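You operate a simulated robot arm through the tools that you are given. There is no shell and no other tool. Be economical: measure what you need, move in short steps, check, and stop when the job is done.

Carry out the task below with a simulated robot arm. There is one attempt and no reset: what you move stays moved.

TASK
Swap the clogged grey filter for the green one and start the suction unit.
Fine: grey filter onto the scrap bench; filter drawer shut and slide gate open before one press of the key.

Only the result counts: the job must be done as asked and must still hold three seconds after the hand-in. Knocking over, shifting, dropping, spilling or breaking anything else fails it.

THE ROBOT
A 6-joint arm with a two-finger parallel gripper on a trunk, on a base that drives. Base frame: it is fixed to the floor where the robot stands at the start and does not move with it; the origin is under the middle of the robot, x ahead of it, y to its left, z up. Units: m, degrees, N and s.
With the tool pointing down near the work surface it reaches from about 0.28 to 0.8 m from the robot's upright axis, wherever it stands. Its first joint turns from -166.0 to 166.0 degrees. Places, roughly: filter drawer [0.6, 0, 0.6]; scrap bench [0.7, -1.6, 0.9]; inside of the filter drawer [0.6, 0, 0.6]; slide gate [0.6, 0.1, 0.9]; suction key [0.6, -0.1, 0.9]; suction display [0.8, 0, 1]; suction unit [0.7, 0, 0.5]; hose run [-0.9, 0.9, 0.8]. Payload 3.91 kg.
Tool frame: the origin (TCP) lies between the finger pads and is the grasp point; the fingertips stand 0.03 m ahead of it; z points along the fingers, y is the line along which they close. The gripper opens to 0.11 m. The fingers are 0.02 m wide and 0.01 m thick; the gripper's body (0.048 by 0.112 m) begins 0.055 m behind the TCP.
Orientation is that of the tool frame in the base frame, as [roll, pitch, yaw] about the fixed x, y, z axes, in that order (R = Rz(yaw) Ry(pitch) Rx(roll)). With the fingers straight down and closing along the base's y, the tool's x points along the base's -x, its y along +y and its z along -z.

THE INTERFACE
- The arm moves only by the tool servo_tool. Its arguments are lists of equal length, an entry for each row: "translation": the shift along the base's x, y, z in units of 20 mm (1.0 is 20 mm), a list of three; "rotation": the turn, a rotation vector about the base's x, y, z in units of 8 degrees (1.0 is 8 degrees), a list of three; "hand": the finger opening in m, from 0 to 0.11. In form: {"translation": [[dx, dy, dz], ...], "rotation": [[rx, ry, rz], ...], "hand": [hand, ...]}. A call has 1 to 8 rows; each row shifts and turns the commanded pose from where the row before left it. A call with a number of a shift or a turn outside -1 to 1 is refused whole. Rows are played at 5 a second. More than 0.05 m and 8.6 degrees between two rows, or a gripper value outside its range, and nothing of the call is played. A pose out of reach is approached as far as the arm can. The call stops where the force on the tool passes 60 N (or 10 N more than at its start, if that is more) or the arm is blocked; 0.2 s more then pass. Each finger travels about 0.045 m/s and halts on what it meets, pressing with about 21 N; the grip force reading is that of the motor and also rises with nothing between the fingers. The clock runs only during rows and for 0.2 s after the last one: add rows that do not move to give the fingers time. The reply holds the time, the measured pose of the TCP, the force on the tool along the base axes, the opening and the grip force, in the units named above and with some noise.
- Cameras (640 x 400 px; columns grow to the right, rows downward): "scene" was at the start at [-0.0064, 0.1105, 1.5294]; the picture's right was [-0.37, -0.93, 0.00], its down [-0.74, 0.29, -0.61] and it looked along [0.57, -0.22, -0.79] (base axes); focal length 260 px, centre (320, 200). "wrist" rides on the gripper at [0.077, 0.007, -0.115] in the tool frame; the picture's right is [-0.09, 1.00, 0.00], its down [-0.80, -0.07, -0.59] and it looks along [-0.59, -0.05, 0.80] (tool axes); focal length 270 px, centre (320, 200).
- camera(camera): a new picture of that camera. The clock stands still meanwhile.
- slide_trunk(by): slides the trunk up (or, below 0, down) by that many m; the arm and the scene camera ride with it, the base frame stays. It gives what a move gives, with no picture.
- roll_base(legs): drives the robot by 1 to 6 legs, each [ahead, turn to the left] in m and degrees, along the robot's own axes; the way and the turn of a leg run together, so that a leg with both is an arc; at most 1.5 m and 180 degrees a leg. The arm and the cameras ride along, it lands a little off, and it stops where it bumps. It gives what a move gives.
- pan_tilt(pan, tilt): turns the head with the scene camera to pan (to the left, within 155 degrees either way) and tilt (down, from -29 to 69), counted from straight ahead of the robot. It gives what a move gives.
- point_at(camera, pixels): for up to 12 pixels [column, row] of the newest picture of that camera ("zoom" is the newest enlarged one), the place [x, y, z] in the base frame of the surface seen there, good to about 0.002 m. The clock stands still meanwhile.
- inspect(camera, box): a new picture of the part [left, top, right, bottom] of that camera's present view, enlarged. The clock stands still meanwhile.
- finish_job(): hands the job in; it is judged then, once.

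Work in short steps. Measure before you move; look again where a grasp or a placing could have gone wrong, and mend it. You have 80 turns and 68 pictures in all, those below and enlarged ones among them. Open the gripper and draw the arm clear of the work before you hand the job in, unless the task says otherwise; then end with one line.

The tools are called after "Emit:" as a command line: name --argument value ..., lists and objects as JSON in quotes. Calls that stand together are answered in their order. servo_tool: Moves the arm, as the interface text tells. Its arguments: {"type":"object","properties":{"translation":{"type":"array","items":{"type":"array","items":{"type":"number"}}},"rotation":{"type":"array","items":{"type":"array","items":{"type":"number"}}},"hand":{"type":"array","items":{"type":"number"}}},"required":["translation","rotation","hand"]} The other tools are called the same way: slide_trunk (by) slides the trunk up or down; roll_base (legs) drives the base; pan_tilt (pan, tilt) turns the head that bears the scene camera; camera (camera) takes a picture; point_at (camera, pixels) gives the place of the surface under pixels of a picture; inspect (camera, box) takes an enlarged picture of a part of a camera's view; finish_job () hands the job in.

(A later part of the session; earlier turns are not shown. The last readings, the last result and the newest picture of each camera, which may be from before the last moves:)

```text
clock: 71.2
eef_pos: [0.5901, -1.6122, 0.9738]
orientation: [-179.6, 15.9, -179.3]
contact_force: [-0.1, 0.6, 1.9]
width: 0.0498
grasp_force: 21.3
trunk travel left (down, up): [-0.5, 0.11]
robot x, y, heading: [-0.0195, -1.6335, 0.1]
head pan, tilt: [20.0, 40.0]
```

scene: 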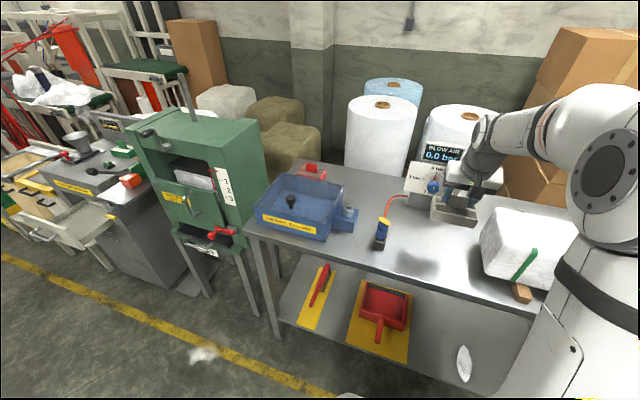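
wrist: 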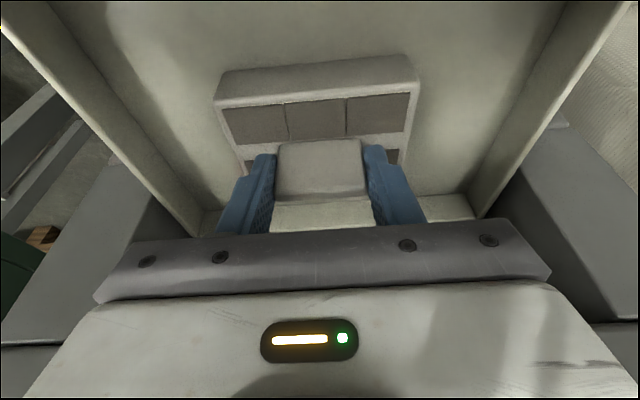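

Force turned to +1.9 N: the filter rests on the bench. I open slowly and lift.

Emit:
servo_tool --translation '[[0, 0, 0], [0, 0, 0], [0, 0, 0], [0, 0, 0], [0, 0, 1], [0, 0, 1], [0, 0, 1], [0, 0, 1]]' --rotation '[[0, 0, 0], [0, 0, 0], [0, 0, 0], [0, 0, 0], [0, 0, 0], [0, 0, 0], [0, 0, 0], [0, 0, 0]]' --hand '[0.06, 0.075, 0.075, 0.075, 0.075, 0.075, 0.075, 0.075]'

Emit:
servo_tool --translation '[[0, 0, 1], [0, 0, 1], [0, 0, 1], [-1, 0, 1], [-1, 0, 1], [-1, 0, 0], [-1, 0, 0], [-1, 0, 0]]' --rotation '[[0, 0, 0], [0, 0, 0], [0, 0, 0], [0, 0, 0], [0, 0, 0], [0, 0, 0], [0, 0, 0], [0, 0, 0]]' --hand '[0.075, 0.075, 0.075, 0.075, 0.075, 0.075, 0.075, 0.075]'

Emit:
camera --camera "scene"

```text
clock: 73.0
eef_pos: [0.5892, -1.6131, 1.0534]
orientation: [-179.6, 15.8, -179.2]
contact_force: [-0.2, 0.3, -0.2]
width: 0.075
grasp_force: 0.1
trunk travel left (down, up): [-0.5, 0.11]
robot x, y, heading: [-0.0182, -1.6339, 0.1]
head pan, tilt: [20.0, 40.0]
```

```text
clock: 74.8
eef_pos: [0.4883, -1.6128, 1.1523]
orientation: [-179.6, 15.7, -179.1]
contact_force: [0.7, 0.2, 0.1]
width: 0.0751
grasp_force: 0.0
trunk travel left (down, up): [-0.5, 0.11]
robot x, y, heading: [-0.0186, -1.6372, 0.3]
head pan, tilt: [20.0, 40.0]
```

```text
39 pictures are left
```

scene: 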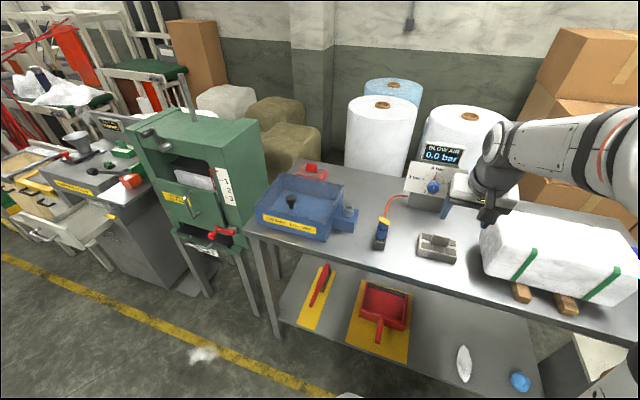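

The grey filter stands upright on the bench at (437,248). I retract, back off, and drive home.

Emit:
servo_tool --translation '[[-1, 0, 0.3], [-1, 0, 0.3], [-1, 0, 0.3], [-1, 0, 0.3], [-1, 0, 0.3], [-1, 0, 0.3], [-1, 0, 0.3], [-0.6, 0, 0.3]]' --rotation '[[0, 0, 0], [0, 0, 0], [0, 0, 0], [0, 0, 0], [0, 0, 0], [0, 0, 0], [0, 0, 0], [0, 0, 0]]' --hand '[0.075, 0.075, 0.075, 0.075, 0.075, 0.075, 0.075, 0.075]'

Emit:
roll_base --legs '[[-0.13, 0], [0, 90], [1.5, 0], [0.07, 0], [0, -90]]'

Emit:
pan_tilt --pan 0 --tilt 50

Emit:
camera --camera "scene"

```text
clock: 76.6
eef_pos: [0.337, -1.6134, 1.2003]
orientation: [-179.6, 15.8, -179.1]
contact_force: [0.1, -1.3, 0.6]
width: 0.075
grasp_force: 0.0
trunk travel left (down, up): [-0.5, 0.11]
robot x, y, heading: [-0.0159, -1.6338, -0.0]
head pan, tilt: [20.0, 40.0]
```

```text
clock: 93.1
eef_pos: [0.1942, -0.0498, 1.1991]
orientation: [-179.6, 15.9, -178.4]
contact_force: [0.3, 0.9, 0.3]
width: 0.0748
grasp_force: 0.1
trunk travel left (down, up): [-0.5, 0.11]
robot x, y, heading: [-0.1607, -0.0831, 1.2]
head pan, tilt: [20.0, 40.0]
```

```text
clock: 94.0
eef_pos: [0.1948, -0.0515, 1.1998]
orientation: [-179.6, 15.9, -178.5]
contact_force: [0.8, -0.7, 0.1]
width: 0.075
grasp_force: 0.2
trunk travel left (down, up): [-0.5, 0.11]
robot x, y, heading: [-0.1602, -0.0817, 1.3]
head pan, tilt: [0.0, 50.0]
```

```text
38 pictures are left
```

scene: 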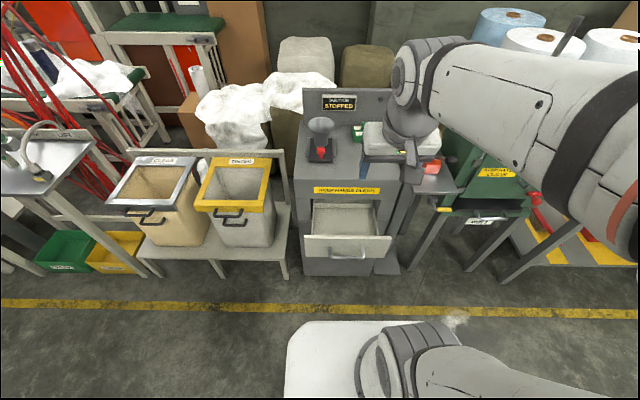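

Back at (-0.16,-0.08), display STOPPED, drawer still open. I roll forward 0.13 m, lower the trunk 0.2 m and fix the yaw.

Emit:
roll_base --legs '[[0.13, 0]]'

Emit:
slide_trunk --by -0.2

Emit:
servo_tool --translation '[[1, -0.3, 0.5], [1, -0.3, 0.5], [1, -0.3, 0.5], [1, -0.3, 0.5], [1, -0.3, 0.5], [1, -0.3, 0.5], [1, -0.3, 0.3], [1, -0.3, 0]]' --rotation '[[0, 0, -0.19], [0, 0, 0], [0, 0, 0], [0, 0, 0], [0, 0, 0], [0, 0, 0], [0, 0, 0], [0, 0, 0]]' --hand '[0.075, 0.075, 0.075, 0.075, 0.075, 0.075, 0.075, 0.075]'

Emit:
camera --camera "scene"

Emit:
camera --camera "wrist"

```text
clock: 95.2
eef_pos: [0.3252, -0.0469, 1.2003]
orientation: [-179.7, 15.7, -178.5]
contact_force: [0.3, -0.3, 0.5]
width: 0.0749
grasp_force: 0.1
trunk travel left (down, up): [-0.5, 0.11]
robot x, y, heading: [-0.0342, -0.0831, 1.4]
head pan, tilt: [0.0, 50.0]
```

```text
clock: 97.4
eef_pos: [0.3236, -0.0475, 1.0006]
orientation: [-179.6, 15.8, -178.4]
contact_force: [-0.1, -0.4, -0.1]
width: 0.0748
grasp_force: 0.0
trunk travel left (down, up): [-0.3, 0.31]
robot x, y, heading: [-0.0311, -0.0811, 1.5]
head pan, tilt: [0.0, 50.0]
```

```text
clock: 99.2
eef_pos: [0.4843, -0.0953, 1.0658]
orientation: [-179.6, 15.7, -180.0]
contact_force: [-0.4, 0.4, 0.5]
width: 0.0748
grasp_force: 0.0
trunk travel left (down, up): [-0.3, 0.31]
robot x, y, heading: [-0.0296, -0.0828, 1.3]
head pan, tilt: [0.0, 50.0]
```

```text
37 pictures are left
```

scene: 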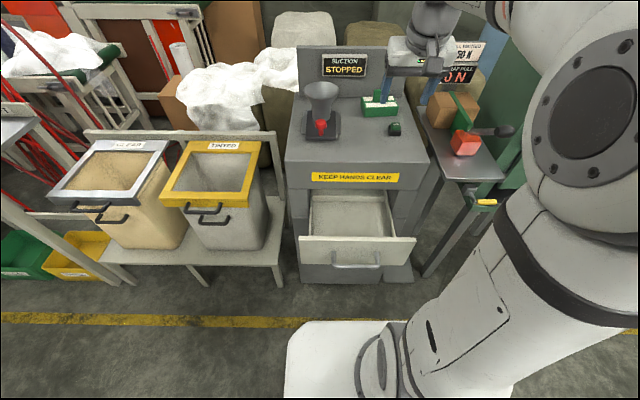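

```text
36 pictures are left
```

wrist: 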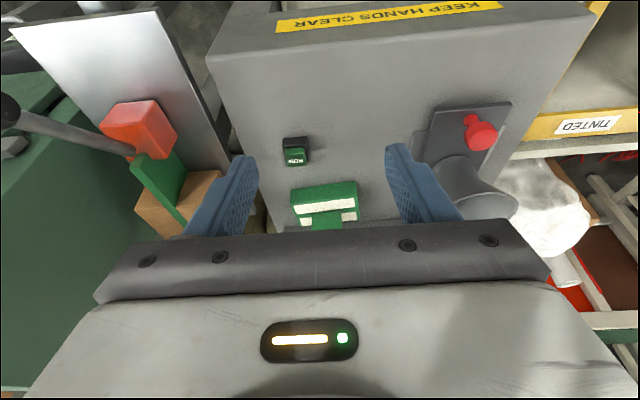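

The green filter is at scene (378,103). I measure it precisely.

Emit:
inspect --camera "scene" --box '[340, 80, 420, 140]'

Emit:
point_at --camera "scene" --pixels '[[379, 98], [374, 95], [384, 94], [370, 112], [395, 110], [363, 100], [378, 107]]'

```text
6.67 times, centred on (380, 110) of scene
```

zoom: 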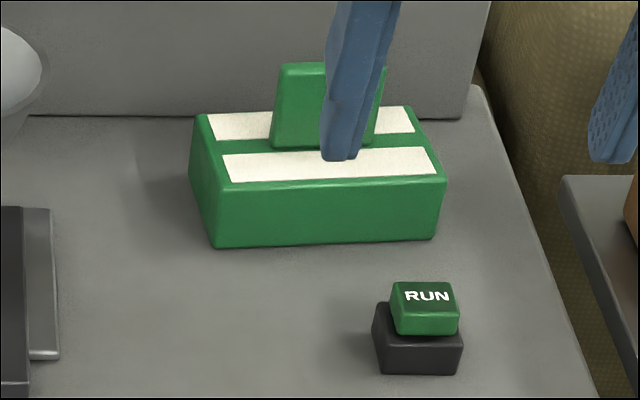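

```text
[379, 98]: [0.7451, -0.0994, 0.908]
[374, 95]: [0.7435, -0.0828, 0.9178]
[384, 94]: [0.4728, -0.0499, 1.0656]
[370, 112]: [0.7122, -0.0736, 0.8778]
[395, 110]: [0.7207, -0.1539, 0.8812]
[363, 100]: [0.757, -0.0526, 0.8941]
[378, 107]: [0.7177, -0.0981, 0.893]
```

I check for yaw of the filter with points along its front face and tab.

Emit:
point_at --camera "zoom" --pixels '[[225, 220], [430, 212], [330, 216], [225, 240], [430, 232], [285, 120], [313, 120], [276, 75], [310, 68], [200, 122], [240, 160], [420, 165]]'

```text
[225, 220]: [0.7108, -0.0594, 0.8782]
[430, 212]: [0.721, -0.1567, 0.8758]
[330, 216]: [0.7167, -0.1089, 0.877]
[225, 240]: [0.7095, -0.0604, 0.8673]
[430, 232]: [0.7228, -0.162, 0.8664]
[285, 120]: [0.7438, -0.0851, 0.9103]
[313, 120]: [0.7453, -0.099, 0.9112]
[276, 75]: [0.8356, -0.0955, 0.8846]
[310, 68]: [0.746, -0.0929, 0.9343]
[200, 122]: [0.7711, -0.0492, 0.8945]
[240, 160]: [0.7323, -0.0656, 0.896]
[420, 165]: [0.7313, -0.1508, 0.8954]
```

The filter is yawed about +6.2°, centre ≈(0.749,-0.105). I match that yaw and go to above it.

Emit:
servo_tool --translation '[[1, -0.06, 0], [1, -0.06, 0], [1, -0.06, 0], [1, -0.06, 0], [1, -0.06, 0], [1, -0.06, 0], [1, -0.06, 0], [1, -0.06, 0]]' --rotation '[[0, 0, 0.78], [0, 0, 0], [0, 0, 0], [0, 0, 0], [0, 0, 0], [0, 0, 0], [0, 0, 0], [0, 0, 0]]' --hand '[0.075, 0.075, 0.075, 0.075, 0.075, 0.075, 0.075, 0.075]'

Emit:
servo_tool --translation '[[1, 0, 0], [1, 0, -0.6], [1, 0, -1], [1, 0, -1]]' --rotation '[[0, 0, 0], [0, 0, 0], [0, 0, 0], [0, 0, 0]]' --hand '[0.075, 0.075, 0.075, 0.075]'

Emit:
camera --camera "wrist"

```text
clock: 101.0
eef_pos: [0.6436, -0.1047, 1.0654]
orientation: [-179.6, 15.8, -173.6]
contact_force: [0.7, 0.6, 0.2]
width: 0.075
grasp_force: 0.0
trunk travel left (down, up): [-0.3, 0.31]
robot x, y, heading: [-0.0331, -0.0794, 1.3]
head pan, tilt: [0.0, 50.0]
```

```text
clock: 102.0
eef_pos: [0.7266, -0.105, 1.0142]
orientation: [-179.6, 15.8, -173.8]
contact_force: [-0.4, 0.1, 0.0]
width: 0.0751
grasp_force: 0.1
trunk travel left (down, up): [-0.3, 0.31]
robot x, y, heading: [-0.0339, -0.0797, 1.6]
head pan, tilt: [0.0, 50.0]
```

```text
34 pictures are left
```

wrist: 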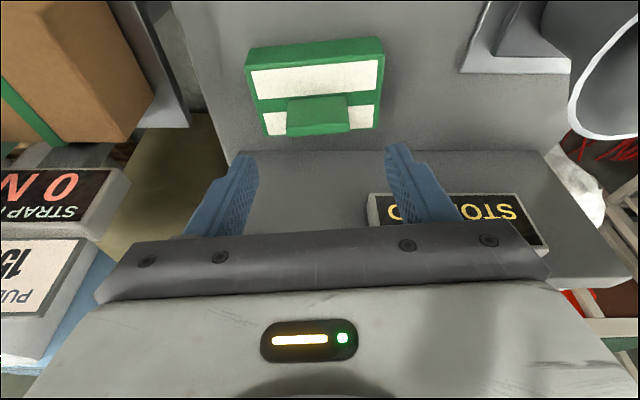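

Yaw matches. I measure the tab from here.

Emit:
point_at --camera "wrist" --pixels '[[290, 128], [347, 125], [318, 127], [318, 131], [318, 105], [265, 120], [372, 115], [255, 60], [372, 50]]'

```text
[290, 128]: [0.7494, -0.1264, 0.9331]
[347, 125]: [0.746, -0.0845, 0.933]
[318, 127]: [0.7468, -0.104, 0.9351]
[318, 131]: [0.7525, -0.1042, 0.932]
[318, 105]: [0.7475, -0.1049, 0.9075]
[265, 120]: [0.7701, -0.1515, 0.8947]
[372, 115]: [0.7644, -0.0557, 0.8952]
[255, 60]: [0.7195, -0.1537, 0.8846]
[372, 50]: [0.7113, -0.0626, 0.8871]
```

Tab centre (0.749,-0.105), top 0.934. Descend to z 0.930 and close.

Emit:
servo_tool --translation '[[0.25, 0, -1], [0.25, 0, -1], [0.25, 0, -1], [0.25, 0, -1], [0, 0, -0.2], [0, 0, 0], [0, 0, 0], [0, 0, 0]]' --rotation '[[0, 0, 0], [0, 0, 0], [0, 0, 0], [0, 0, 0], [0, 0, 0], [0, 0, 0], [0, 0, 0], [0, 0, 0]]' --hand '[0.075, 0.075, 0.075, 0.075, 0.075, 0.02, 0.02, 0.02]'

Emit:
camera --camera "wrist"

```text
clock: 103.8
eef_pos: [0.7439, -0.1046, 0.9301]
orientation: [-179.6, 15.8, -173.7]
contact_force: [0.5, 0.7, -1.1]
width: 0.0497
grasp_force: 21.2
trunk travel left (down, up): [-0.3, 0.31]
robot x, y, heading: [-0.0292, -0.0819, 1.4]
head pan, tilt: [0.0, 50.0]
```

```text
33 pictures are left
```

wrist: 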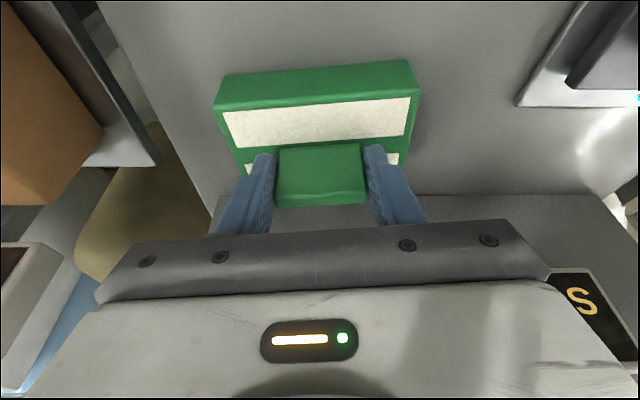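

Gripped. I lift straight up, then draw back over the unit's front edge.

Emit:
servo_tool --translation '[[0, 0, 0.5], [0, 0, 1], [0, 0, 1], [0, 0, 1], [-0.5, 0, 1], [-1, 0.2, 1], [-1, 0.3, 0.5], [-1, 0.3, 0]]' --rotation '[[0, 0, 0], [0, 0, 0], [0, 0, 0], [0, 0, 0], [0, 0, 0], [0, 0, 0], [0, 0, 0], [0, 0, 0]]' --hand '[0.02, 0.02, 0.02, 0.02, 0.02, 0.02, 0.02, 0.02]'

Emit:
servo_tool --translation '[[-1, 0.3, 0], [-1, 0.3, 0], [-1, 0.3, 0], [-1, 0.4, 0], [-1, 0.4, 0], [-1, 0.4, 0], [-1, 0.4, 0], [-1, 0.4, 0]]' --rotation '[[0, 0, -0.39], [0, 0, -0.39], [0, 0, 0], [0, 0, 0], [0, 0, 0], [0, 0, 0], [0, 0, 0], [0, 0, 0]]' --hand '[0.02, 0.02, 0.02, 0.02, 0.02, 0.02, 0.02, 0.02]'

Emit:
servo_tool --translation '[[-1, 0.4, 0], [-1, 0.2, 0], [-1, 0, 0], [0, 0, 0]]' --rotation '[[0, 0, 0], [0, 0, 0], [0, 0, 0], [0, 0, 0]]' --hand '[0.02, 0.02, 0.02, 0.02]'

Emit:
camera --camera "scene"

```text
clock: 105.6
eef_pos: [0.6748, -0.0886, 1.05]
orientation: [-179.7, 16.0, -173.5]
contact_force: [0.0, 0.3, -1.5]
width: 0.0496
grasp_force: 21.2
trunk travel left (down, up): [-0.3, 0.31]
robot x, y, heading: [-0.0305, -0.0808, 1.3]
head pan, tilt: [0.0, 50.0]
```

```text
clock: 107.4
eef_pos: [0.5143, -0.0297, 1.0495]
orientation: [-179.6, 15.9, -179.9]
contact_force: [0.4, 0.2, -0.5]
width: 0.0496
grasp_force: 20.8
trunk travel left (down, up): [-0.3, 0.31]
robot x, y, heading: [-0.0258, -0.0828, 1.4]
head pan, tilt: [0.0, 50.0]
```

```text
clock: 108.4
eef_pos: [0.4538, -0.0184, 1.0497]
orientation: [-179.6, 15.8, -179.9]
contact_force: [-0.3, 0.4, -0.9]
width: 0.0499
grasp_force: 21.6
trunk travel left (down, up): [-0.3, 0.31]
robot x, y, heading: [-0.0299, -0.0813, 1.8]
head pan, tilt: [0.0, 50.0]
```

```text
32 pictures are left
```

scene: 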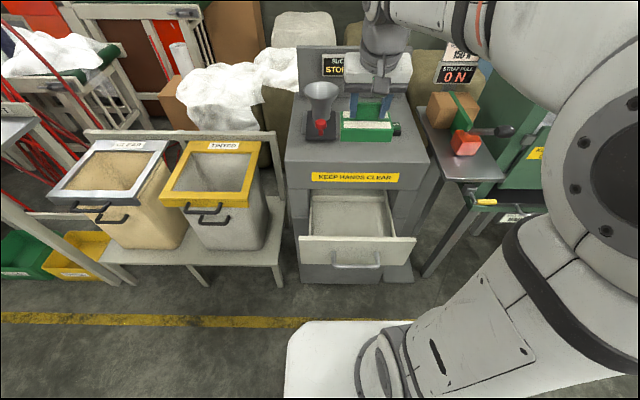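

The green filter is level and squared. I shift to x 0.445 and descend into the drawer, stopping about 2 cm short.

Emit:
servo_tool --translation '[[-0.45, -0.1, -0.5], [0, 0, -1], [0, 0, -1], [0, 0, -1], [0, 0, -1], [0, 0, -1], [0, 0, -1], [0, 0, -1]]' --rotation '[[0, 0, 0], [0, 0, 0], [0, 0, 0], [0, 0, 0], [0, 0, 0], [0, 0, 0], [0, 0, 0], [0, 0, 0]]' --hand '[0.02, 0.02, 0.02, 0.02, 0.02, 0.02, 0.02, 0.02]'

Emit:
servo_tool --translation '[[0, 0, -1], [0, 0, -1], [0, 0, -1], [0, 0, -1], [0, 0, -1], [0, 0, -1], [0, 0, -1], [0, 0, -1]]' --rotation '[[0, 0, 0], [0, 0, 0], [0, 0, 0], [0, 0, 0], [0, 0, 0], [0, 0, 0], [0, 0, 0], [0, 0, 0]]' --hand '[0.02, 0.02, 0.02, 0.02, 0.02, 0.02, 0.02, 0.02]'

Emit:
camera --camera "scene"

Emit:
camera --camera "wrist"

```text
clock: 110.2
eef_pos: [0.4445, -0.0216, 0.8981]
orientation: [-179.6, 15.8, -179.9]
contact_force: [-0.1, 0.6, -0.8]
width: 0.0495
grasp_force: 21.2
trunk travel left (down, up): [-0.3, 0.31]
robot x, y, heading: [-0.029, -0.0846, 1.8]
head pan, tilt: [0.0, 50.0]
```

```text
clock: 112.0
eef_pos: [0.4448, -0.0206, 0.7394]
orientation: [-179.7, 15.8, -179.9]
contact_force: [-1.0, -0.5, -1.0]
width: 0.0496
grasp_force: 21.1
trunk travel left (down, up): [-0.3, 0.31]
robot x, y, heading: [-0.0337, -0.0788, 1.6]
head pan, tilt: [0.0, 50.0]
```

```text
31 pictures are left
```

scene: 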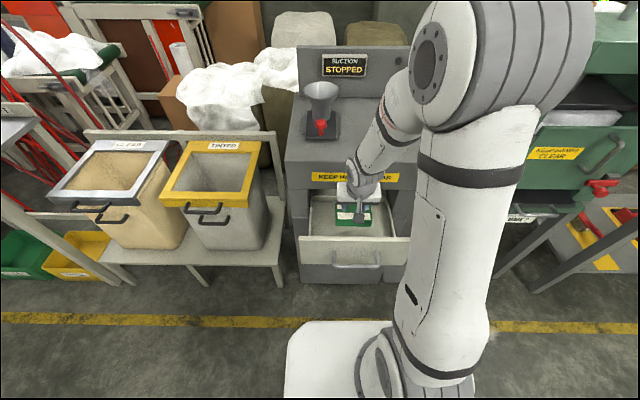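

```text
30 pictures are left
```

wrist: 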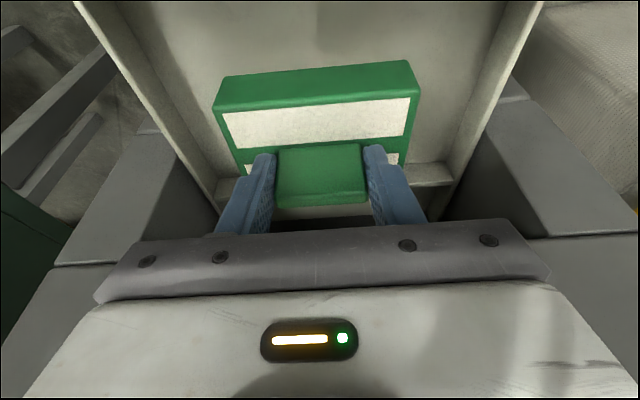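

Inside the drawer, clear on all sides. I lower to near contact and feel for it.

Emit:
servo_tool --translation '[[0, 0, -1], [0, 0, -1], [0, 0, -0.5], [0, 0, 0]]' --rotation '[[0, 0, 0], [0, 0, 0], [0, 0, 0], [0, 0, 0]]' --hand '[0.02, 0.02, 0.02, 0.02]'

Emit:
servo_tool --translation '[[0, 0, -0.12], [0, 0, 0], [0, 0, 0]]' --rotation '[[0, 0, 0], [0, 0, 0], [0, 0, 0]]' --hand '[0.02, 0.02, 0.02]'

Emit:
servo_tool --translation '[[0, 0, -0.1], [0, 0, 0], [0, 0, 0]]' --rotation '[[0, 0, 0], [0, 0, 0], [0, 0, 0]]' --hand '[0.02, 0.02, 0.02]'

```text
clock: 113.0
eef_pos: [0.4451, -0.0205, 0.6888]
orientation: [-179.7, 15.7, -179.9]
contact_force: [-0.7, -0.4, -2.3]
width: 0.0497
grasp_force: 20.7
trunk travel left (down, up): [-0.3, 0.31]
robot x, y, heading: [-0.0327, -0.0818, 1.4]
head pan, tilt: [0.0, 50.0]
```

```text
clock: 113.8
eef_pos: [0.4457, -0.0209, 0.6873]
orientation: [-179.6, 15.7, -179.9]
contact_force: [-0.1, 0.6, -0.4]
width: 0.0498
grasp_force: 21.1
trunk travel left (down, up): [-0.3, 0.31]
robot x, y, heading: [-0.0318, -0.083, 1.3]
head pan, tilt: [0.0, 50.0]
```

```text
clock: 114.6
eef_pos: [0.4445, -0.0214, 0.6869]
orientation: [-179.6, 15.8, -179.9]
contact_force: [-0.7, -0.9, -1.5]
width: 0.0498
grasp_force: 20.6
trunk travel left (down, up): [-0.3, 0.31]
robot x, y, heading: [-0.031, -0.0833, 1.4]
head pan, tilt: [0.0, 50.0]
```

Emit:
servo_tool --translation '[[0, 0, -0.1], [0, 0, 0], [0, 0, 0]]' --rotation '[[0, 0, 0], [0, 0, 0], [0, 0, 0]]' --hand '[0.02, 0.02, 0.02]'

Emit:
inspect --camera "scene" --box '[290, 170, 420, 270]'

```text
clock: 115.4
eef_pos: [0.4453, -0.0204, 0.6839]
orientation: [-179.8, 15.9, -179.9]
contact_force: [-0.4, -1.9, 8.2]
width: 0.0496
grasp_force: 21.1
trunk travel left (down, up): [-0.3, 0.31]
robot x, y, heading: [-0.0306, -0.0801, 1.3]
head pan, tilt: [0.0, 50.0]
```

```text
4.00 times, centred on (355, 220) of scene
```

zoom: 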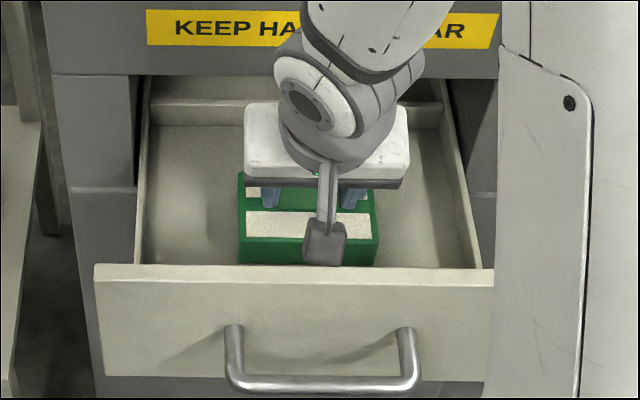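

Contact at 8 N, so the filter rests on the drawer floor. I release and lift out, drawing slightly back.

Emit:
servo_tool --translation '[[0, 0, 0], [0, 0, 0], [0, 0, 0], [0, 0, 0], [0, 0, 1], [0, 0, 1], [0, 0, 1], [0, 0, 1]]' --rotation '[[0, 0, 0], [0, 0, 0], [0, 0, 0], [0, 0, 0], [0, 0, 0], [0, 0, 0], [0, 0, 0], [0, 0, 0]]' --hand '[0.06, 0.075, 0.075, 0.075, 0.075, 0.075, 0.075, 0.075]'

Emit:
servo_tool --translation '[[-0.3, 0, 1], [-0.5, 0, 1], [-0.8, 0, 1], [-1, 0, 1], [-1, 0, 1], [-1, 0, 1], [-1, 0, 1], [-1, 0, 0]]' --rotation '[[0, 0, 0], [0, 0, 0], [0, 0, 0], [0, 0, 0], [0, 0, 0], [0, 0, 0], [0, 0, 0], [0, 0, 0]]' --hand '[0.075, 0.075, 0.075, 0.075, 0.03, 0, 0, 0]'

Emit:
inspect --camera "scene" --box '[290, 170, 420, 270]'

Emit:
point_at --camera "zoom" --pixels '[[150, 320], [300, 320], [440, 320], [320, 385], [320, 270], [280, 230]]'

```text
clock: 117.2
eef_pos: [0.4447, -0.0204, 0.7638]
orientation: [-179.6, 15.7, -179.8]
contact_force: [0.3, -0.6, -0.7]
width: 0.0749
grasp_force: 0.1
trunk travel left (down, up): [-0.3, 0.31]
robot x, y, heading: [-0.0276, -0.0833, 1.1]
head pan, tilt: [0.0, 50.0]
```

```text
clock: 119.0
eef_pos: [0.3114, -0.0204, 0.9033]
orientation: [-179.5, 15.8, -179.8]
contact_force: [-0.4, -0.7, 0.8]
width: 0.0
grasp_force: 11.5
trunk travel left (down, up): [-0.3, 0.31]
robot x, y, heading: [-0.0283, -0.0825, 1.1]
head pan, tilt: [0.0, 50.0]
```

```text
4.00 times, centred on (355, 220) of scene
```

zoom: 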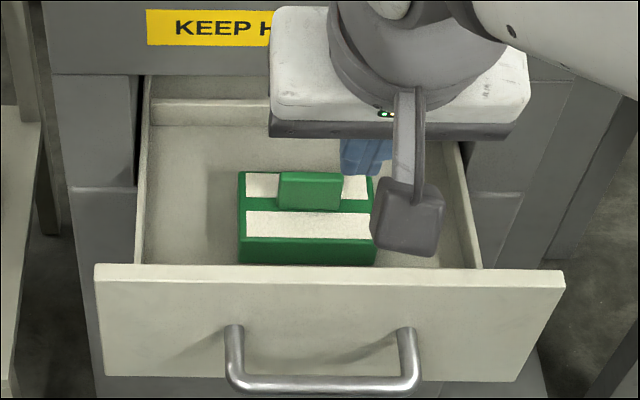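

```text
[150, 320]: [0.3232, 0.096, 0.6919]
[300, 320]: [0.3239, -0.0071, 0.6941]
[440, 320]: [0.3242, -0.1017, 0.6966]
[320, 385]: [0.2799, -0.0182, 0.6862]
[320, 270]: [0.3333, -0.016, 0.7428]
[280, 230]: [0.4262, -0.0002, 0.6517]
```

The filter sits in the drawer; front panel face is at x=0.324. I back off 0.12 m, lower the closed fingers to z≈0.742 (above the bar) and then push the panel.

Emit:
roll_base --legs '[[-0.12, 0]]'

Emit:
servo_tool --translation '[[0.7, 0, -1], [0.5, 0, -1], [0.5, 0, -1], [0.5, 0, -1], [0.3, 0, -1], [0, 0, -1], [0, 0, -1], [0, 0, -1]]' --rotation '[[0, 0, 0], [0, 0, 0], [0, 0, 0], [0, 0, 0], [0, 0, 0], [0, 0, 0], [0, 0, 0], [0, 0, 0]]' --hand '[0, 0, 0, 0, 0, 0, 0, 0]'

Emit:
inspect --camera "scene" --box '[250, 130, 410, 250]'

```text
clock: 120.2
eef_pos: [0.193, -0.025, 0.9028]
orientation: [-179.7, 15.8, -179.9]
contact_force: [0.3, 0.0, 0.1]
width: 0.0
grasp_force: 20.9
trunk travel left (down, up): [-0.3, 0.31]
robot x, y, heading: [-0.151, -0.0847, 1.5]
head pan, tilt: [0.0, 50.0]
```

```text
clock: 122.0
eef_pos: [0.2443, -0.0228, 0.742]
orientation: [-179.6, 15.7, -179.9]
contact_force: [0.3, -1.2, 0.4]
width: 0.0002
grasp_force: 20.7
trunk travel left (down, up): [-0.3, 0.31]
robot x, y, heading: [-0.1498, -0.0816, 1.4]
head pan, tilt: [0.0, 50.0]
```

```text
3.33 times, centred on (330, 190) of scene
```

zoom: 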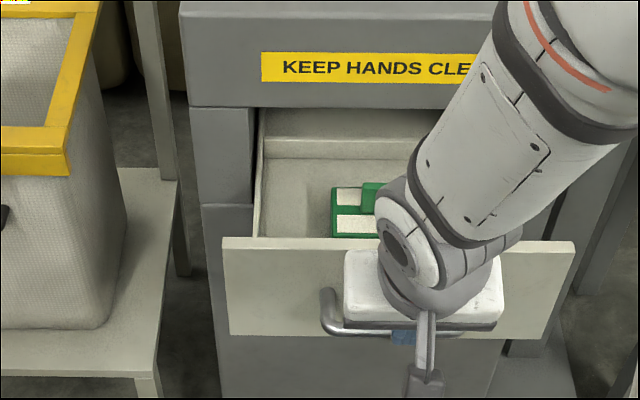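

Fingers above the bar, ahead of the panel. I push the drawer in steadily.

Emit:
servo_tool --translation '[[0.8, 0, 0], [0.8, 0, 0], [0.8, 0, 0], [0.6, 0, 0], [0.6, 0, 0], [0.7, 0, 0], [0.7, 0, 0], [0.7, 0, 0]]' --rotation '[[0, 0, 0], [0, 0, 0], [0, 0, 0], [0, 0, 0], [0, 0, 0], [0, 0, 0], [0, 0, 0], [0, 0, 0]]' --hand '[0, 0, 0, 0, 0, 0, 0, 0]'

Emit:
inspect --camera "scene" --box '[250, 130, 410, 250]'

```text
clock: 123.8
eef_pos: [0.357, -0.0241, 0.7434]
orientation: [-179.6, 15.9, -179.9]
contact_force: [-0.6, 0.0, -0.1]
width: 0.0002
grasp_force: 20.8
trunk travel left (down, up): [-0.3, 0.31]
robot x, y, heading: [-0.1514, -0.0821, 1.4]
head pan, tilt: [0.0, 50.0]
```

```text
3.33 times, centred on (330, 190) of scene
```

zoom: 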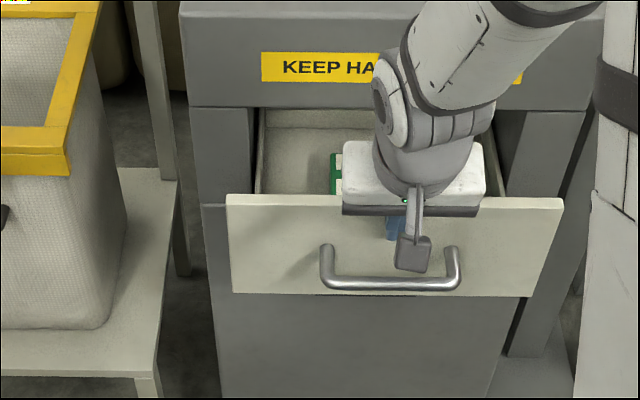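

The drawer is moving in with little resistance. I continue until it stops.

Emit:
servo_tool --translation '[[0.7, 0, 0], [0.7, 0, 0], [0.7, 0, 0], [0.7, 0, 0], [0.7, 0, 0], [0.6, 0, 0], [0.5, 0, 0], [0.4, 0, 0]]' --rotation '[[0, 0, 0], [0, 0, 0], [0, 0, 0], [0, 0, 0], [0, 0, 0], [0, 0, 0], [0, 0, 0], [0, 0, 0]]' --hand '[0, 0, 0, 0, 0, 0, 0, 0]'

Emit:
servo_tool --translation '[[0.3, 0, 0], [0.3, 0, 0], [0.2, 0, 0]]' --rotation '[[0, 0, 0], [0, 0, 0], [0, 0, 0]]' --hand '[0, 0, 0]'

Emit:
inspect --camera "scene" --box '[250, 130, 410, 250]'

Emit:
point_at --camera "zoom" --pixels '[[260, 200], [300, 200], [520, 200], [300, 90], [300, 330]]'

```text
clock: 125.7
eef_pos: [0.4572, -0.0241, 0.7439]
orientation: [-179.5, 15.8, -179.8]
contact_force: [0.2, 0.3, 0.0]
width: 0.0003
grasp_force: 21.0
trunk travel left (down, up): [-0.3, 0.31]
robot x, y, heading: [-0.1506, -0.0855, 1.3]
head pan, tilt: [0.0, 50.0]
```

```text
clock: 126.5
eef_pos: [0.4677, -0.0238, 0.7442]
orientation: [-179.6, 15.3, -179.9]
contact_force: [-38.2, 3.4, 3.3]
width: 0.0
grasp_force: 21.0
trunk travel left (down, up): [-0.3, 0.31]
robot x, y, heading: [-0.1512, -0.0836, 1.8]
head pan, tilt: [0.0, 50.0]
```

```text
3.33 times, centred on (330, 190) of scene
```

zoom: 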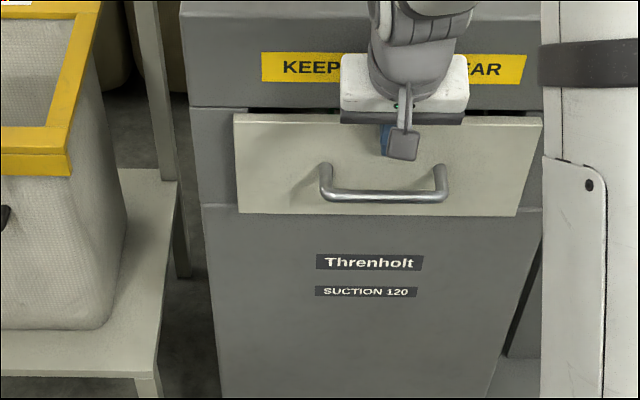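

```text
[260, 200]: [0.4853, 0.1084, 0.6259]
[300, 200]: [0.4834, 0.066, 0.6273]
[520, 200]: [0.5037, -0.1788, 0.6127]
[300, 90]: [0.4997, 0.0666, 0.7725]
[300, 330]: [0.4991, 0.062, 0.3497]
```

The drawer reached its stop (-38 N, front back at x=0.484). I retreat and raise toward the gate knob.

Emit:
servo_tool --translation '[[-1, 0, 0], [-1, 0, 0], [-1, 0, 0.5], [-1, 0, 1], [-0.5, 0, 1], [0, 0, 1], [0, 0, 1], [0, 0, 1]]' --rotation '[[0, 0, 0], [0, 0, 0], [0, 0, 0], [0, 0, 0], [0, 0, 0], [0, 0, 0], [0, 0, 0], [0, 0, 0]]' --hand '[0, 0, 0, 0, 0, 0, 0.06, 0.06]'

Emit:
servo_tool --translation '[[0, 0.7, 1], [0, 0.7, 1], [0, 0.7, 1], [0, 0.7, 1], [0, 0.7, 1], [0, 0.7, 1], [0, 0.5, 1], [0, 0.5, 0]]' --rotation '[[0, 0, 0], [0, 0, 0], [0, 0, 0], [0, 0, 0], [0, 0, 0], [0, 0, 0], [0, 0, 0], [0, 0, 0]]' --hand '[0.06, 0.06, 0.06, 0.06, 0.06, 0.06, 0.06, 0.06]'

Emit:
inspect --camera "scene" --box '[280, 60, 400, 160]'

```text
clock: 128.2
eef_pos: [0.383, -0.0248, 0.8538]
orientation: [-179.7, 15.7, -180.0]
contact_force: [0.7, 0.4, -0.3]
width: 0.0504
grasp_force: 0.0
trunk travel left (down, up): [-0.3, 0.31]
robot x, y, heading: [-0.1517, -0.0851, 1.1]
head pan, tilt: [0.0, 50.0]
```

```text
clock: 130.1
eef_pos: [0.3828, 0.0808, 0.9939]
orientation: [-179.7, 15.8, -179.9]
contact_force: [0.4, -0.5, 0.7]
width: 0.0602
grasp_force: 0.1
trunk travel left (down, up): [-0.3, 0.31]
robot x, y, heading: [-0.1528, -0.0834, 1.1]
head pan, tilt: [0.0, 50.0]
```

```text
4.00 times, centred on (340, 110) of scene
```

zoom: 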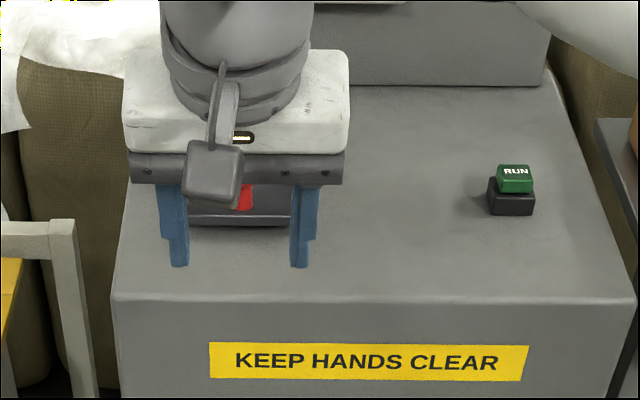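

I look at the knob through the wrist camera.

Emit:
camera --camera "wrist"

```text
23 pictures are left
```

wrist: 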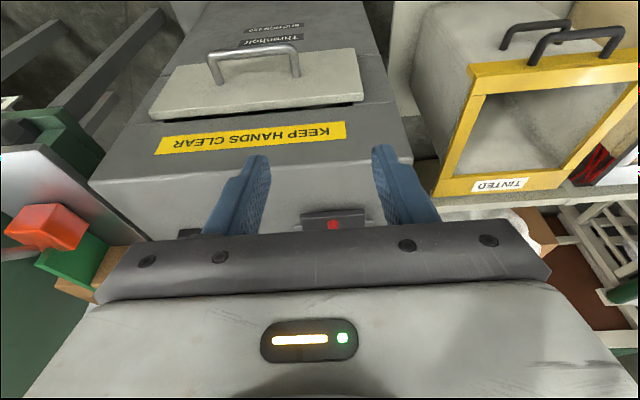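

I move forward to x≈0.55 at the same height and look again.

Emit:
servo_tool --translation '[[1, 0, 0], [1, 0, 0], [1, 0, 0], [1, 0, 0], [1, 0, 0], [1, 0, 0], [1, 0, 0], [0.9, 0, 0]]' --rotation '[[0, 0, 0], [0, 0, 0], [0, 0, 0], [0, 0, 0], [0, 0, 0], [0, 0, 0], [0, 0, 0], [0, 0, 0]]' --hand '[0.06, 0.06, 0.06, 0.06, 0.06, 0.06, 0.06, 0.06]'

Emit:
camera --camera "wrist"

```text
clock: 131.8
eef_pos: [0.5423, 0.0811, 0.9937]
orientation: [-179.6, 15.8, -179.9]
contact_force: [0.5, 0.1, 0.4]
width: 0.06
grasp_force: 0.1
trunk travel left (down, up): [-0.3, 0.31]
robot x, y, heading: [-0.1502, -0.0839, 1.4]
head pan, tilt: [0.0, 50.0]
```

```text
22 pictures are left
```

wrist: 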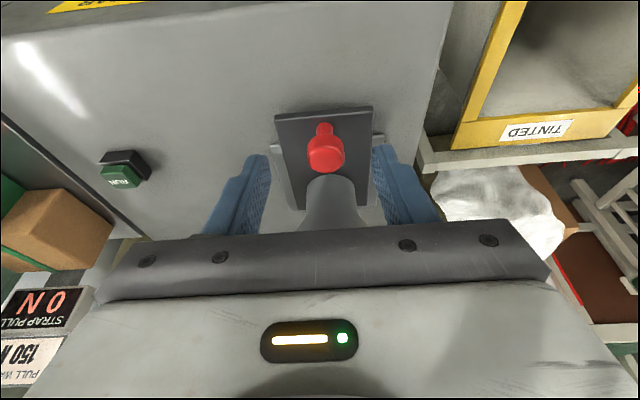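

Emit:
point_at --camera "wrist" --pixels '[[325, 150], [325, 165], [310, 155], [342, 155], [324, 130], [324, 125], [278, 118], [370, 110], [310, 190], [322, 170]]'

```text
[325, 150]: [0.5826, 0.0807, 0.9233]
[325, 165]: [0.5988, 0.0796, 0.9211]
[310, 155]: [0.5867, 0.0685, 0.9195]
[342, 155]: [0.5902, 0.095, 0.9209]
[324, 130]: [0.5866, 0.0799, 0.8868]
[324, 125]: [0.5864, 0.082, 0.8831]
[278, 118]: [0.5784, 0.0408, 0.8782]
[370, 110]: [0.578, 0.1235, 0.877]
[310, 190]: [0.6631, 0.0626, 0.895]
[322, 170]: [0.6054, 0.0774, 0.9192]
```

Knob centre ≈(0.592,0.081), top z 0.923. I descend around it and close.

Emit:
servo_tool --translation '[[0.6, 0, -1], [0.6, 0, -1], [0.6, 0, -1], [0.6, 0, -0.9], [0, 0, 0], [0, 0, 0], [0, 0, 0], [0, 0, 0]]' --rotation '[[0, 0, 0], [0, 0, 0], [0, 0, 0], [0, 0, 0], [0, 0, 0], [0, 0, 0], [0, 0, 0], [0, 0, 0]]' --hand '[0.06, 0.06, 0.06, 0.06, 0.06, 0, 0, 0]'

Emit:
camera --camera "wrist"

```text
clock: 133.7
eef_pos: [0.5893, 0.0821, 0.9143]
orientation: [-179.8, 15.8, -179.8]
contact_force: [-0.2, 14.4, 0.3]
width: 0.0311
grasp_force: 42.7
trunk travel left (down, up): [-0.3, 0.31]
robot x, y, heading: [-0.1502, -0.0823, 1.6]
head pan, tilt: [0.0, 50.0]
```

```text
21 pictures are left
```

wrist: 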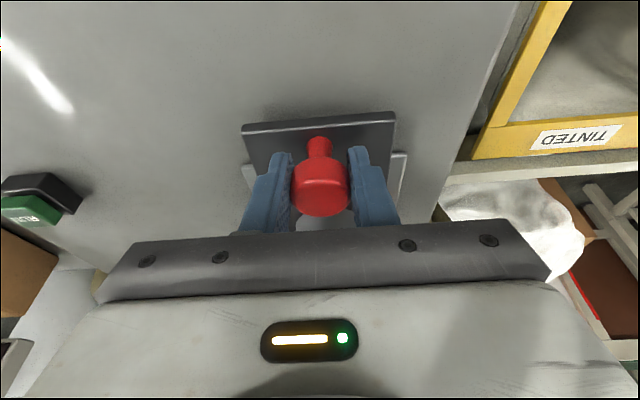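

The knob is gripped. I pull it toward -x in small steps.

Emit:
servo_tool --translation '[[-0.5, 0, 0], [-0.5, 0, 0], [-0.5, 0, 0], [-0.5, 0, 0]]' --rotation '[[0, 0, 0], [0, 0, 0], [0, 0, 0], [0, 0, 0]]' --hand '[0, 0, 0, 0]'

Emit:
camera --camera "wrist"

```text
clock: 134.7
eef_pos: [0.5491, 0.0806, 0.9145]
orientation: [-179.5, 15.7, -179.9]
contact_force: [-0.3, 18.3, -0.3]
width: 0.0313
grasp_force: 45.1
trunk travel left (down, up): [-0.3, 0.31]
robot x, y, heading: [-0.1499, -0.0854, 1.5]
head pan, tilt: [0.0, 50.0]
```

```text
20 pictures are left
```

wrist: 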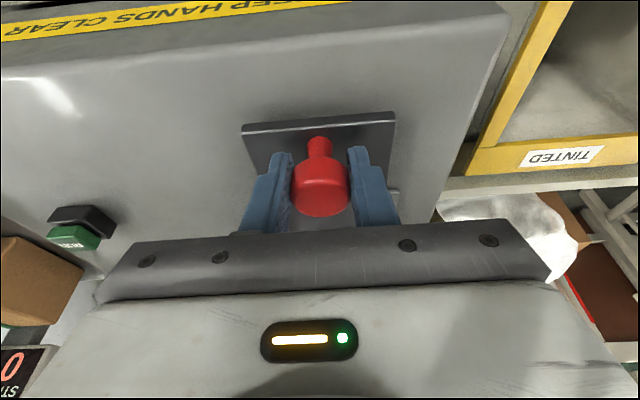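

The plate slides out freely; 40 mm so far. I continue until its stop.

Emit:
servo_tool --translation '[[-0.5, 0, 0], [-0.5, 0, 0], [-0.4, 0, 0], [-0.3, 0, 0]]' --rotation '[[0, 0, 0], [0, 0, 0], [0, 0, 0], [0, 0, 0]]' --hand '[0, 0, 0, 0]'

Emit:
inspect --camera "scene" --box '[280, 60, 400, 160]'

```text
clock: 135.7
eef_pos: [0.5197, 0.082, 0.915]
orientation: [-179.7, 16.1, -179.9]
contact_force: [31.9, 17.1, 2.3]
width: 0.0311
grasp_force: 45.2
trunk travel left (down, up): [-0.3, 0.31]
robot x, y, heading: [-0.1505, -0.0857, 1.1]
head pan, tilt: [0.0, 50.0]
```

```text
4.00 times, centred on (340, 110) of scene
```

zoom: 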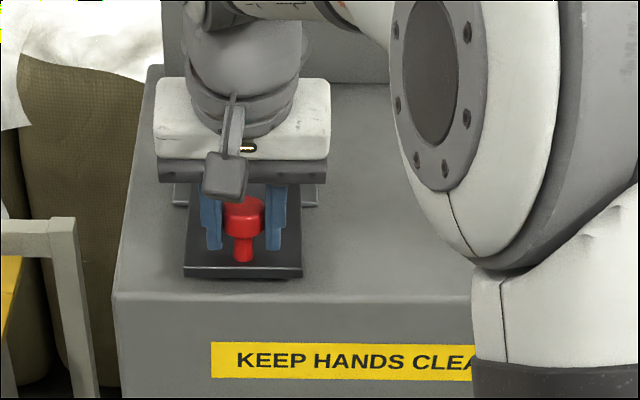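

Stop reached after 70 mm (+32 N). I release (gently relaxing the pull), lift, and check.

Emit:
servo_tool --translation '[[0.1, 0, 0], [0, 0, 0], [0, 0, 0], [0, 0, 1], [0, 0, 1], [0, 0, 1], [-0.5, 0, 1], [-1, 0, 1]]' --rotation '[[0, 0, 0], [0, 0, 0], [0, 0, 0], [0, 0, 0], [0, 0, 0], [0, 0, 0], [0, 0, 0], [0, 0, 0]]' --hand '[0.045, 0.06, 0.06, 0.06, 0.06, 0.06, 0.06, 0.06]'

Emit:
servo_tool --translation '[[-1, -1, 0], [-1, -1, 0], [-1, -1, 0], [-1, -1, 0], [0, -1, 0], [0, -1, 0], [0, -1, 0], [0, -1, 0]]' --rotation '[[0, 0, 0], [0, 0, 0], [0, 0, 0], [0, 0, 0], [0, 0, 0], [0, 0, 0], [0, 0, 0], [0, 0, 0]]' --hand '[0.06, 0.06, 0.03, 0, 0, 0, 0, 0]'

Emit:
inspect --camera "scene" --box '[280, 40, 440, 240]'

Emit:
inspect --camera "scene" --box '[290, 60, 390, 130]'

```text
clock: 137.4
eef_pos: [0.4871, 0.0805, 1.0162]
orientation: [-179.5, 15.8, -179.8]
contact_force: [-0.8, -0.2, -0.9]
width: 0.0599
grasp_force: 0.1
trunk travel left (down, up): [-0.3, 0.31]
robot x, y, heading: [-0.1533, -0.084, 1.3]
head pan, tilt: [0.0, 50.0]
```

```text
clock: 139.2
eef_pos: [0.407, -0.0791, 1.0156]
orientation: [-179.6, 15.8, -179.8]
contact_force: [-0.5, -0.1, -0.3]
width: 0.0
grasp_force: 21.2
trunk travel left (down, up): [-0.3, 0.31]
robot x, y, heading: [-0.1477, -0.0841, 1.5]
head pan, tilt: [0.0, 50.0]
```

```text
2.00 times, centred on (360, 140) of scene
```

zoom: 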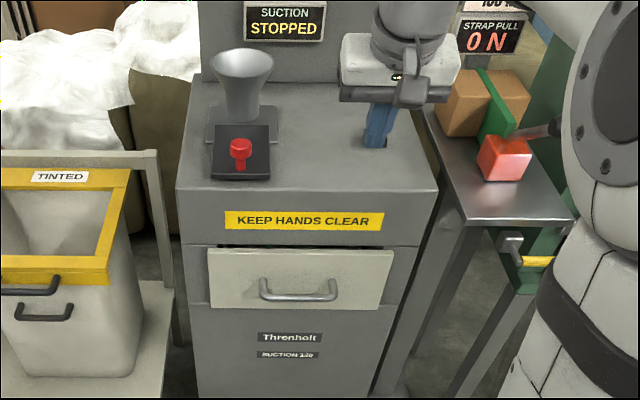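

```text
5.71 times, centred on (340, 95) of scene
```

zoom: 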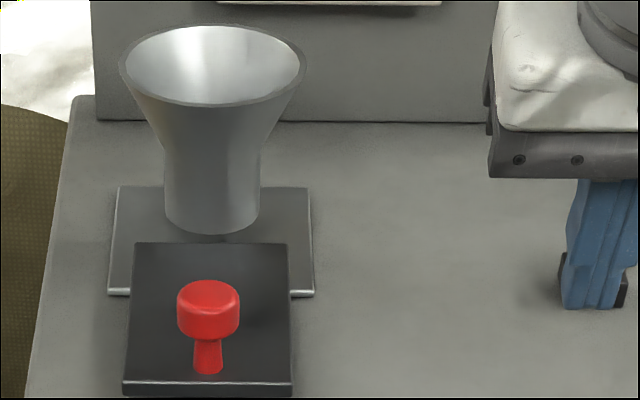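

The gate is open: the plate is out from under the funnel and the rails are exposed. The drawer is shut. I move toward the key with closed fingers and look.

Emit:
servo_tool --translation '[[0.9, -0.4, 0], [0.9, -0.4, 0], [0.9, -0.4, 0], [0.9, -0.4, 0], [0.9, -0.4, 0], [0.9, -0.4, 0], [0.9, -0.4, 0]]' --rotation '[[0, 0, 0], [0, 0, 0], [0, 0, 0], [0, 0, 0], [0, 0, 0], [0, 0, 0], [0, 0, 0]]' --hand '[0, 0, 0, 0, 0, 0, 0]'

Emit:
camera --camera "wrist"

```text
clock: 140.8
eef_pos: [0.5333, -0.1355, 1.0154]
orientation: [-179.6, 15.8, -179.9]
contact_force: [0.2, -0.4, 0.0]
width: 0.0
grasp_force: 21.0
trunk travel left (down, up): [-0.3, 0.31]
robot x, y, heading: [-0.1535, -0.0839, 1.4]
head pan, tilt: [0.0, 50.0]
```

```text
16 pictures are left
```

wrist: 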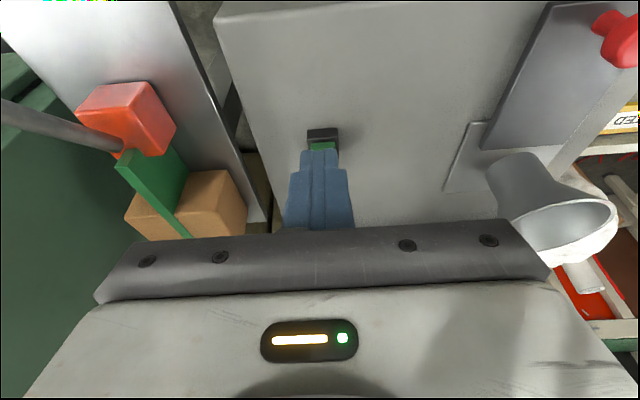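

Emit:
point_at --camera "wrist" --pixels '[[312, 146], [333, 146], [323, 143], [323, 148], [308, 132], [337, 130]]'

Emit:
inspect --camera "scene" --box '[360, 80, 440, 130]'

```text
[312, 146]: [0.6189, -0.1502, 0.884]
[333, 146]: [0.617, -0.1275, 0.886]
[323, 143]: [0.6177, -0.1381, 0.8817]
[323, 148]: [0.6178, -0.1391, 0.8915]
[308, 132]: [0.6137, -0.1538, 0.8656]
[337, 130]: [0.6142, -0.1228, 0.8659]
```

```text
8.00 times, centred on (400, 105) of scene
```

zoom: 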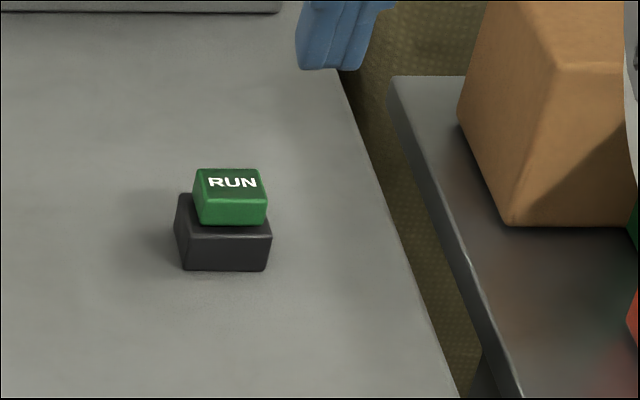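

Emit:
point_at --camera "zoom" --pixels '[[230, 172], [232, 184], [232, 195], [205, 185], [258, 185], [232, 215], [225, 235]]'

```text
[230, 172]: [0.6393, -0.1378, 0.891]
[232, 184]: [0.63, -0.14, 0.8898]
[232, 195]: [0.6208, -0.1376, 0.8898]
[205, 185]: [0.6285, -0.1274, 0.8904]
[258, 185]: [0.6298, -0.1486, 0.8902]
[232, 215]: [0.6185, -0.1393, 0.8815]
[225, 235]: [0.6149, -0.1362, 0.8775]
```

Key top centre (0.630,-0.1385,0.890). I go to about 13 mm above it.

Emit:
servo_tool --translation '[[0.96, -0.15, 0], [0.96, 0, 0], [0.96, 0, 0], [0.96, 0, -0.5], [0.94, 0, -1], [0, 0, -1], [0, 0, -1], [0, 0, -0.5]]' --rotation '[[0, 0, 0], [0, 0, 0], [0, 0, 0], [0, 0, 0], [0, 0, 0], [0, 0, 0], [0, 0, 0], [0, 0, 0]]' --hand '[0, 0, 0, 0, 0, 0, 0, 0]'

Emit:
inspect --camera "scene" --box '[340, 60, 440, 140]'

```text
clock: 142.7
eef_pos: [0.6297, -0.1391, 0.9356]
orientation: [-179.7, 15.8, -179.8]
contact_force: [-0.2, 0.1, -1.1]
width: 0.0
grasp_force: 21.8
trunk travel left (down, up): [-0.3, 0.31]
robot x, y, heading: [-0.1481, -0.0839, 1.5]
head pan, tilt: [0.0, 50.0]
```

```text
5.00 times, centred on (390, 100) of scene
```

zoom: 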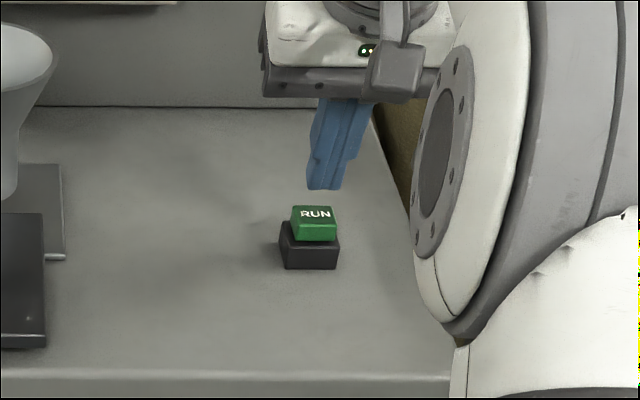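

Aligned over the key. I press down in one smooth motion.

Emit:
servo_tool --translation '[[0, 0, -0.5], [0, 0, -0.25], [0, 0, -0.15], [0, 0, -0.1], [0, 0, -0.1]]' --rotation '[[0, 0, 0], [0, 0, 0], [0, 0, 0], [0, 0, 0], [0, 0, 0]]' --hand '[0, 0, 0, 0, 0]'

Emit:
inspect --camera "scene" --box '[300, 40, 440, 140]'

```text
clock: 143.8
eef_pos: [0.6281, -0.1381, 0.9155]
orientation: [-179.6, 15.9, -180.0]
contact_force: [0.2, 0.7, 8.0]
width: 0.0
grasp_force: 21.5
trunk travel left (down, up): [-0.3, 0.31]
robot x, y, heading: [-0.1495, -0.0857, 1.3]
head pan, tilt: [0.0, 50.0]
```

```text
4.00 times, centred on (370, 90) of scene
```

zoom: 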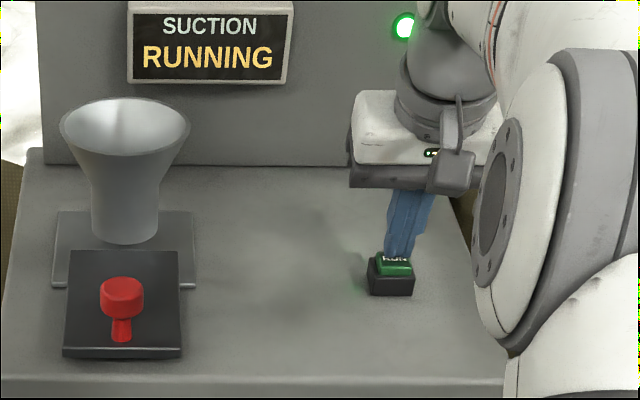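

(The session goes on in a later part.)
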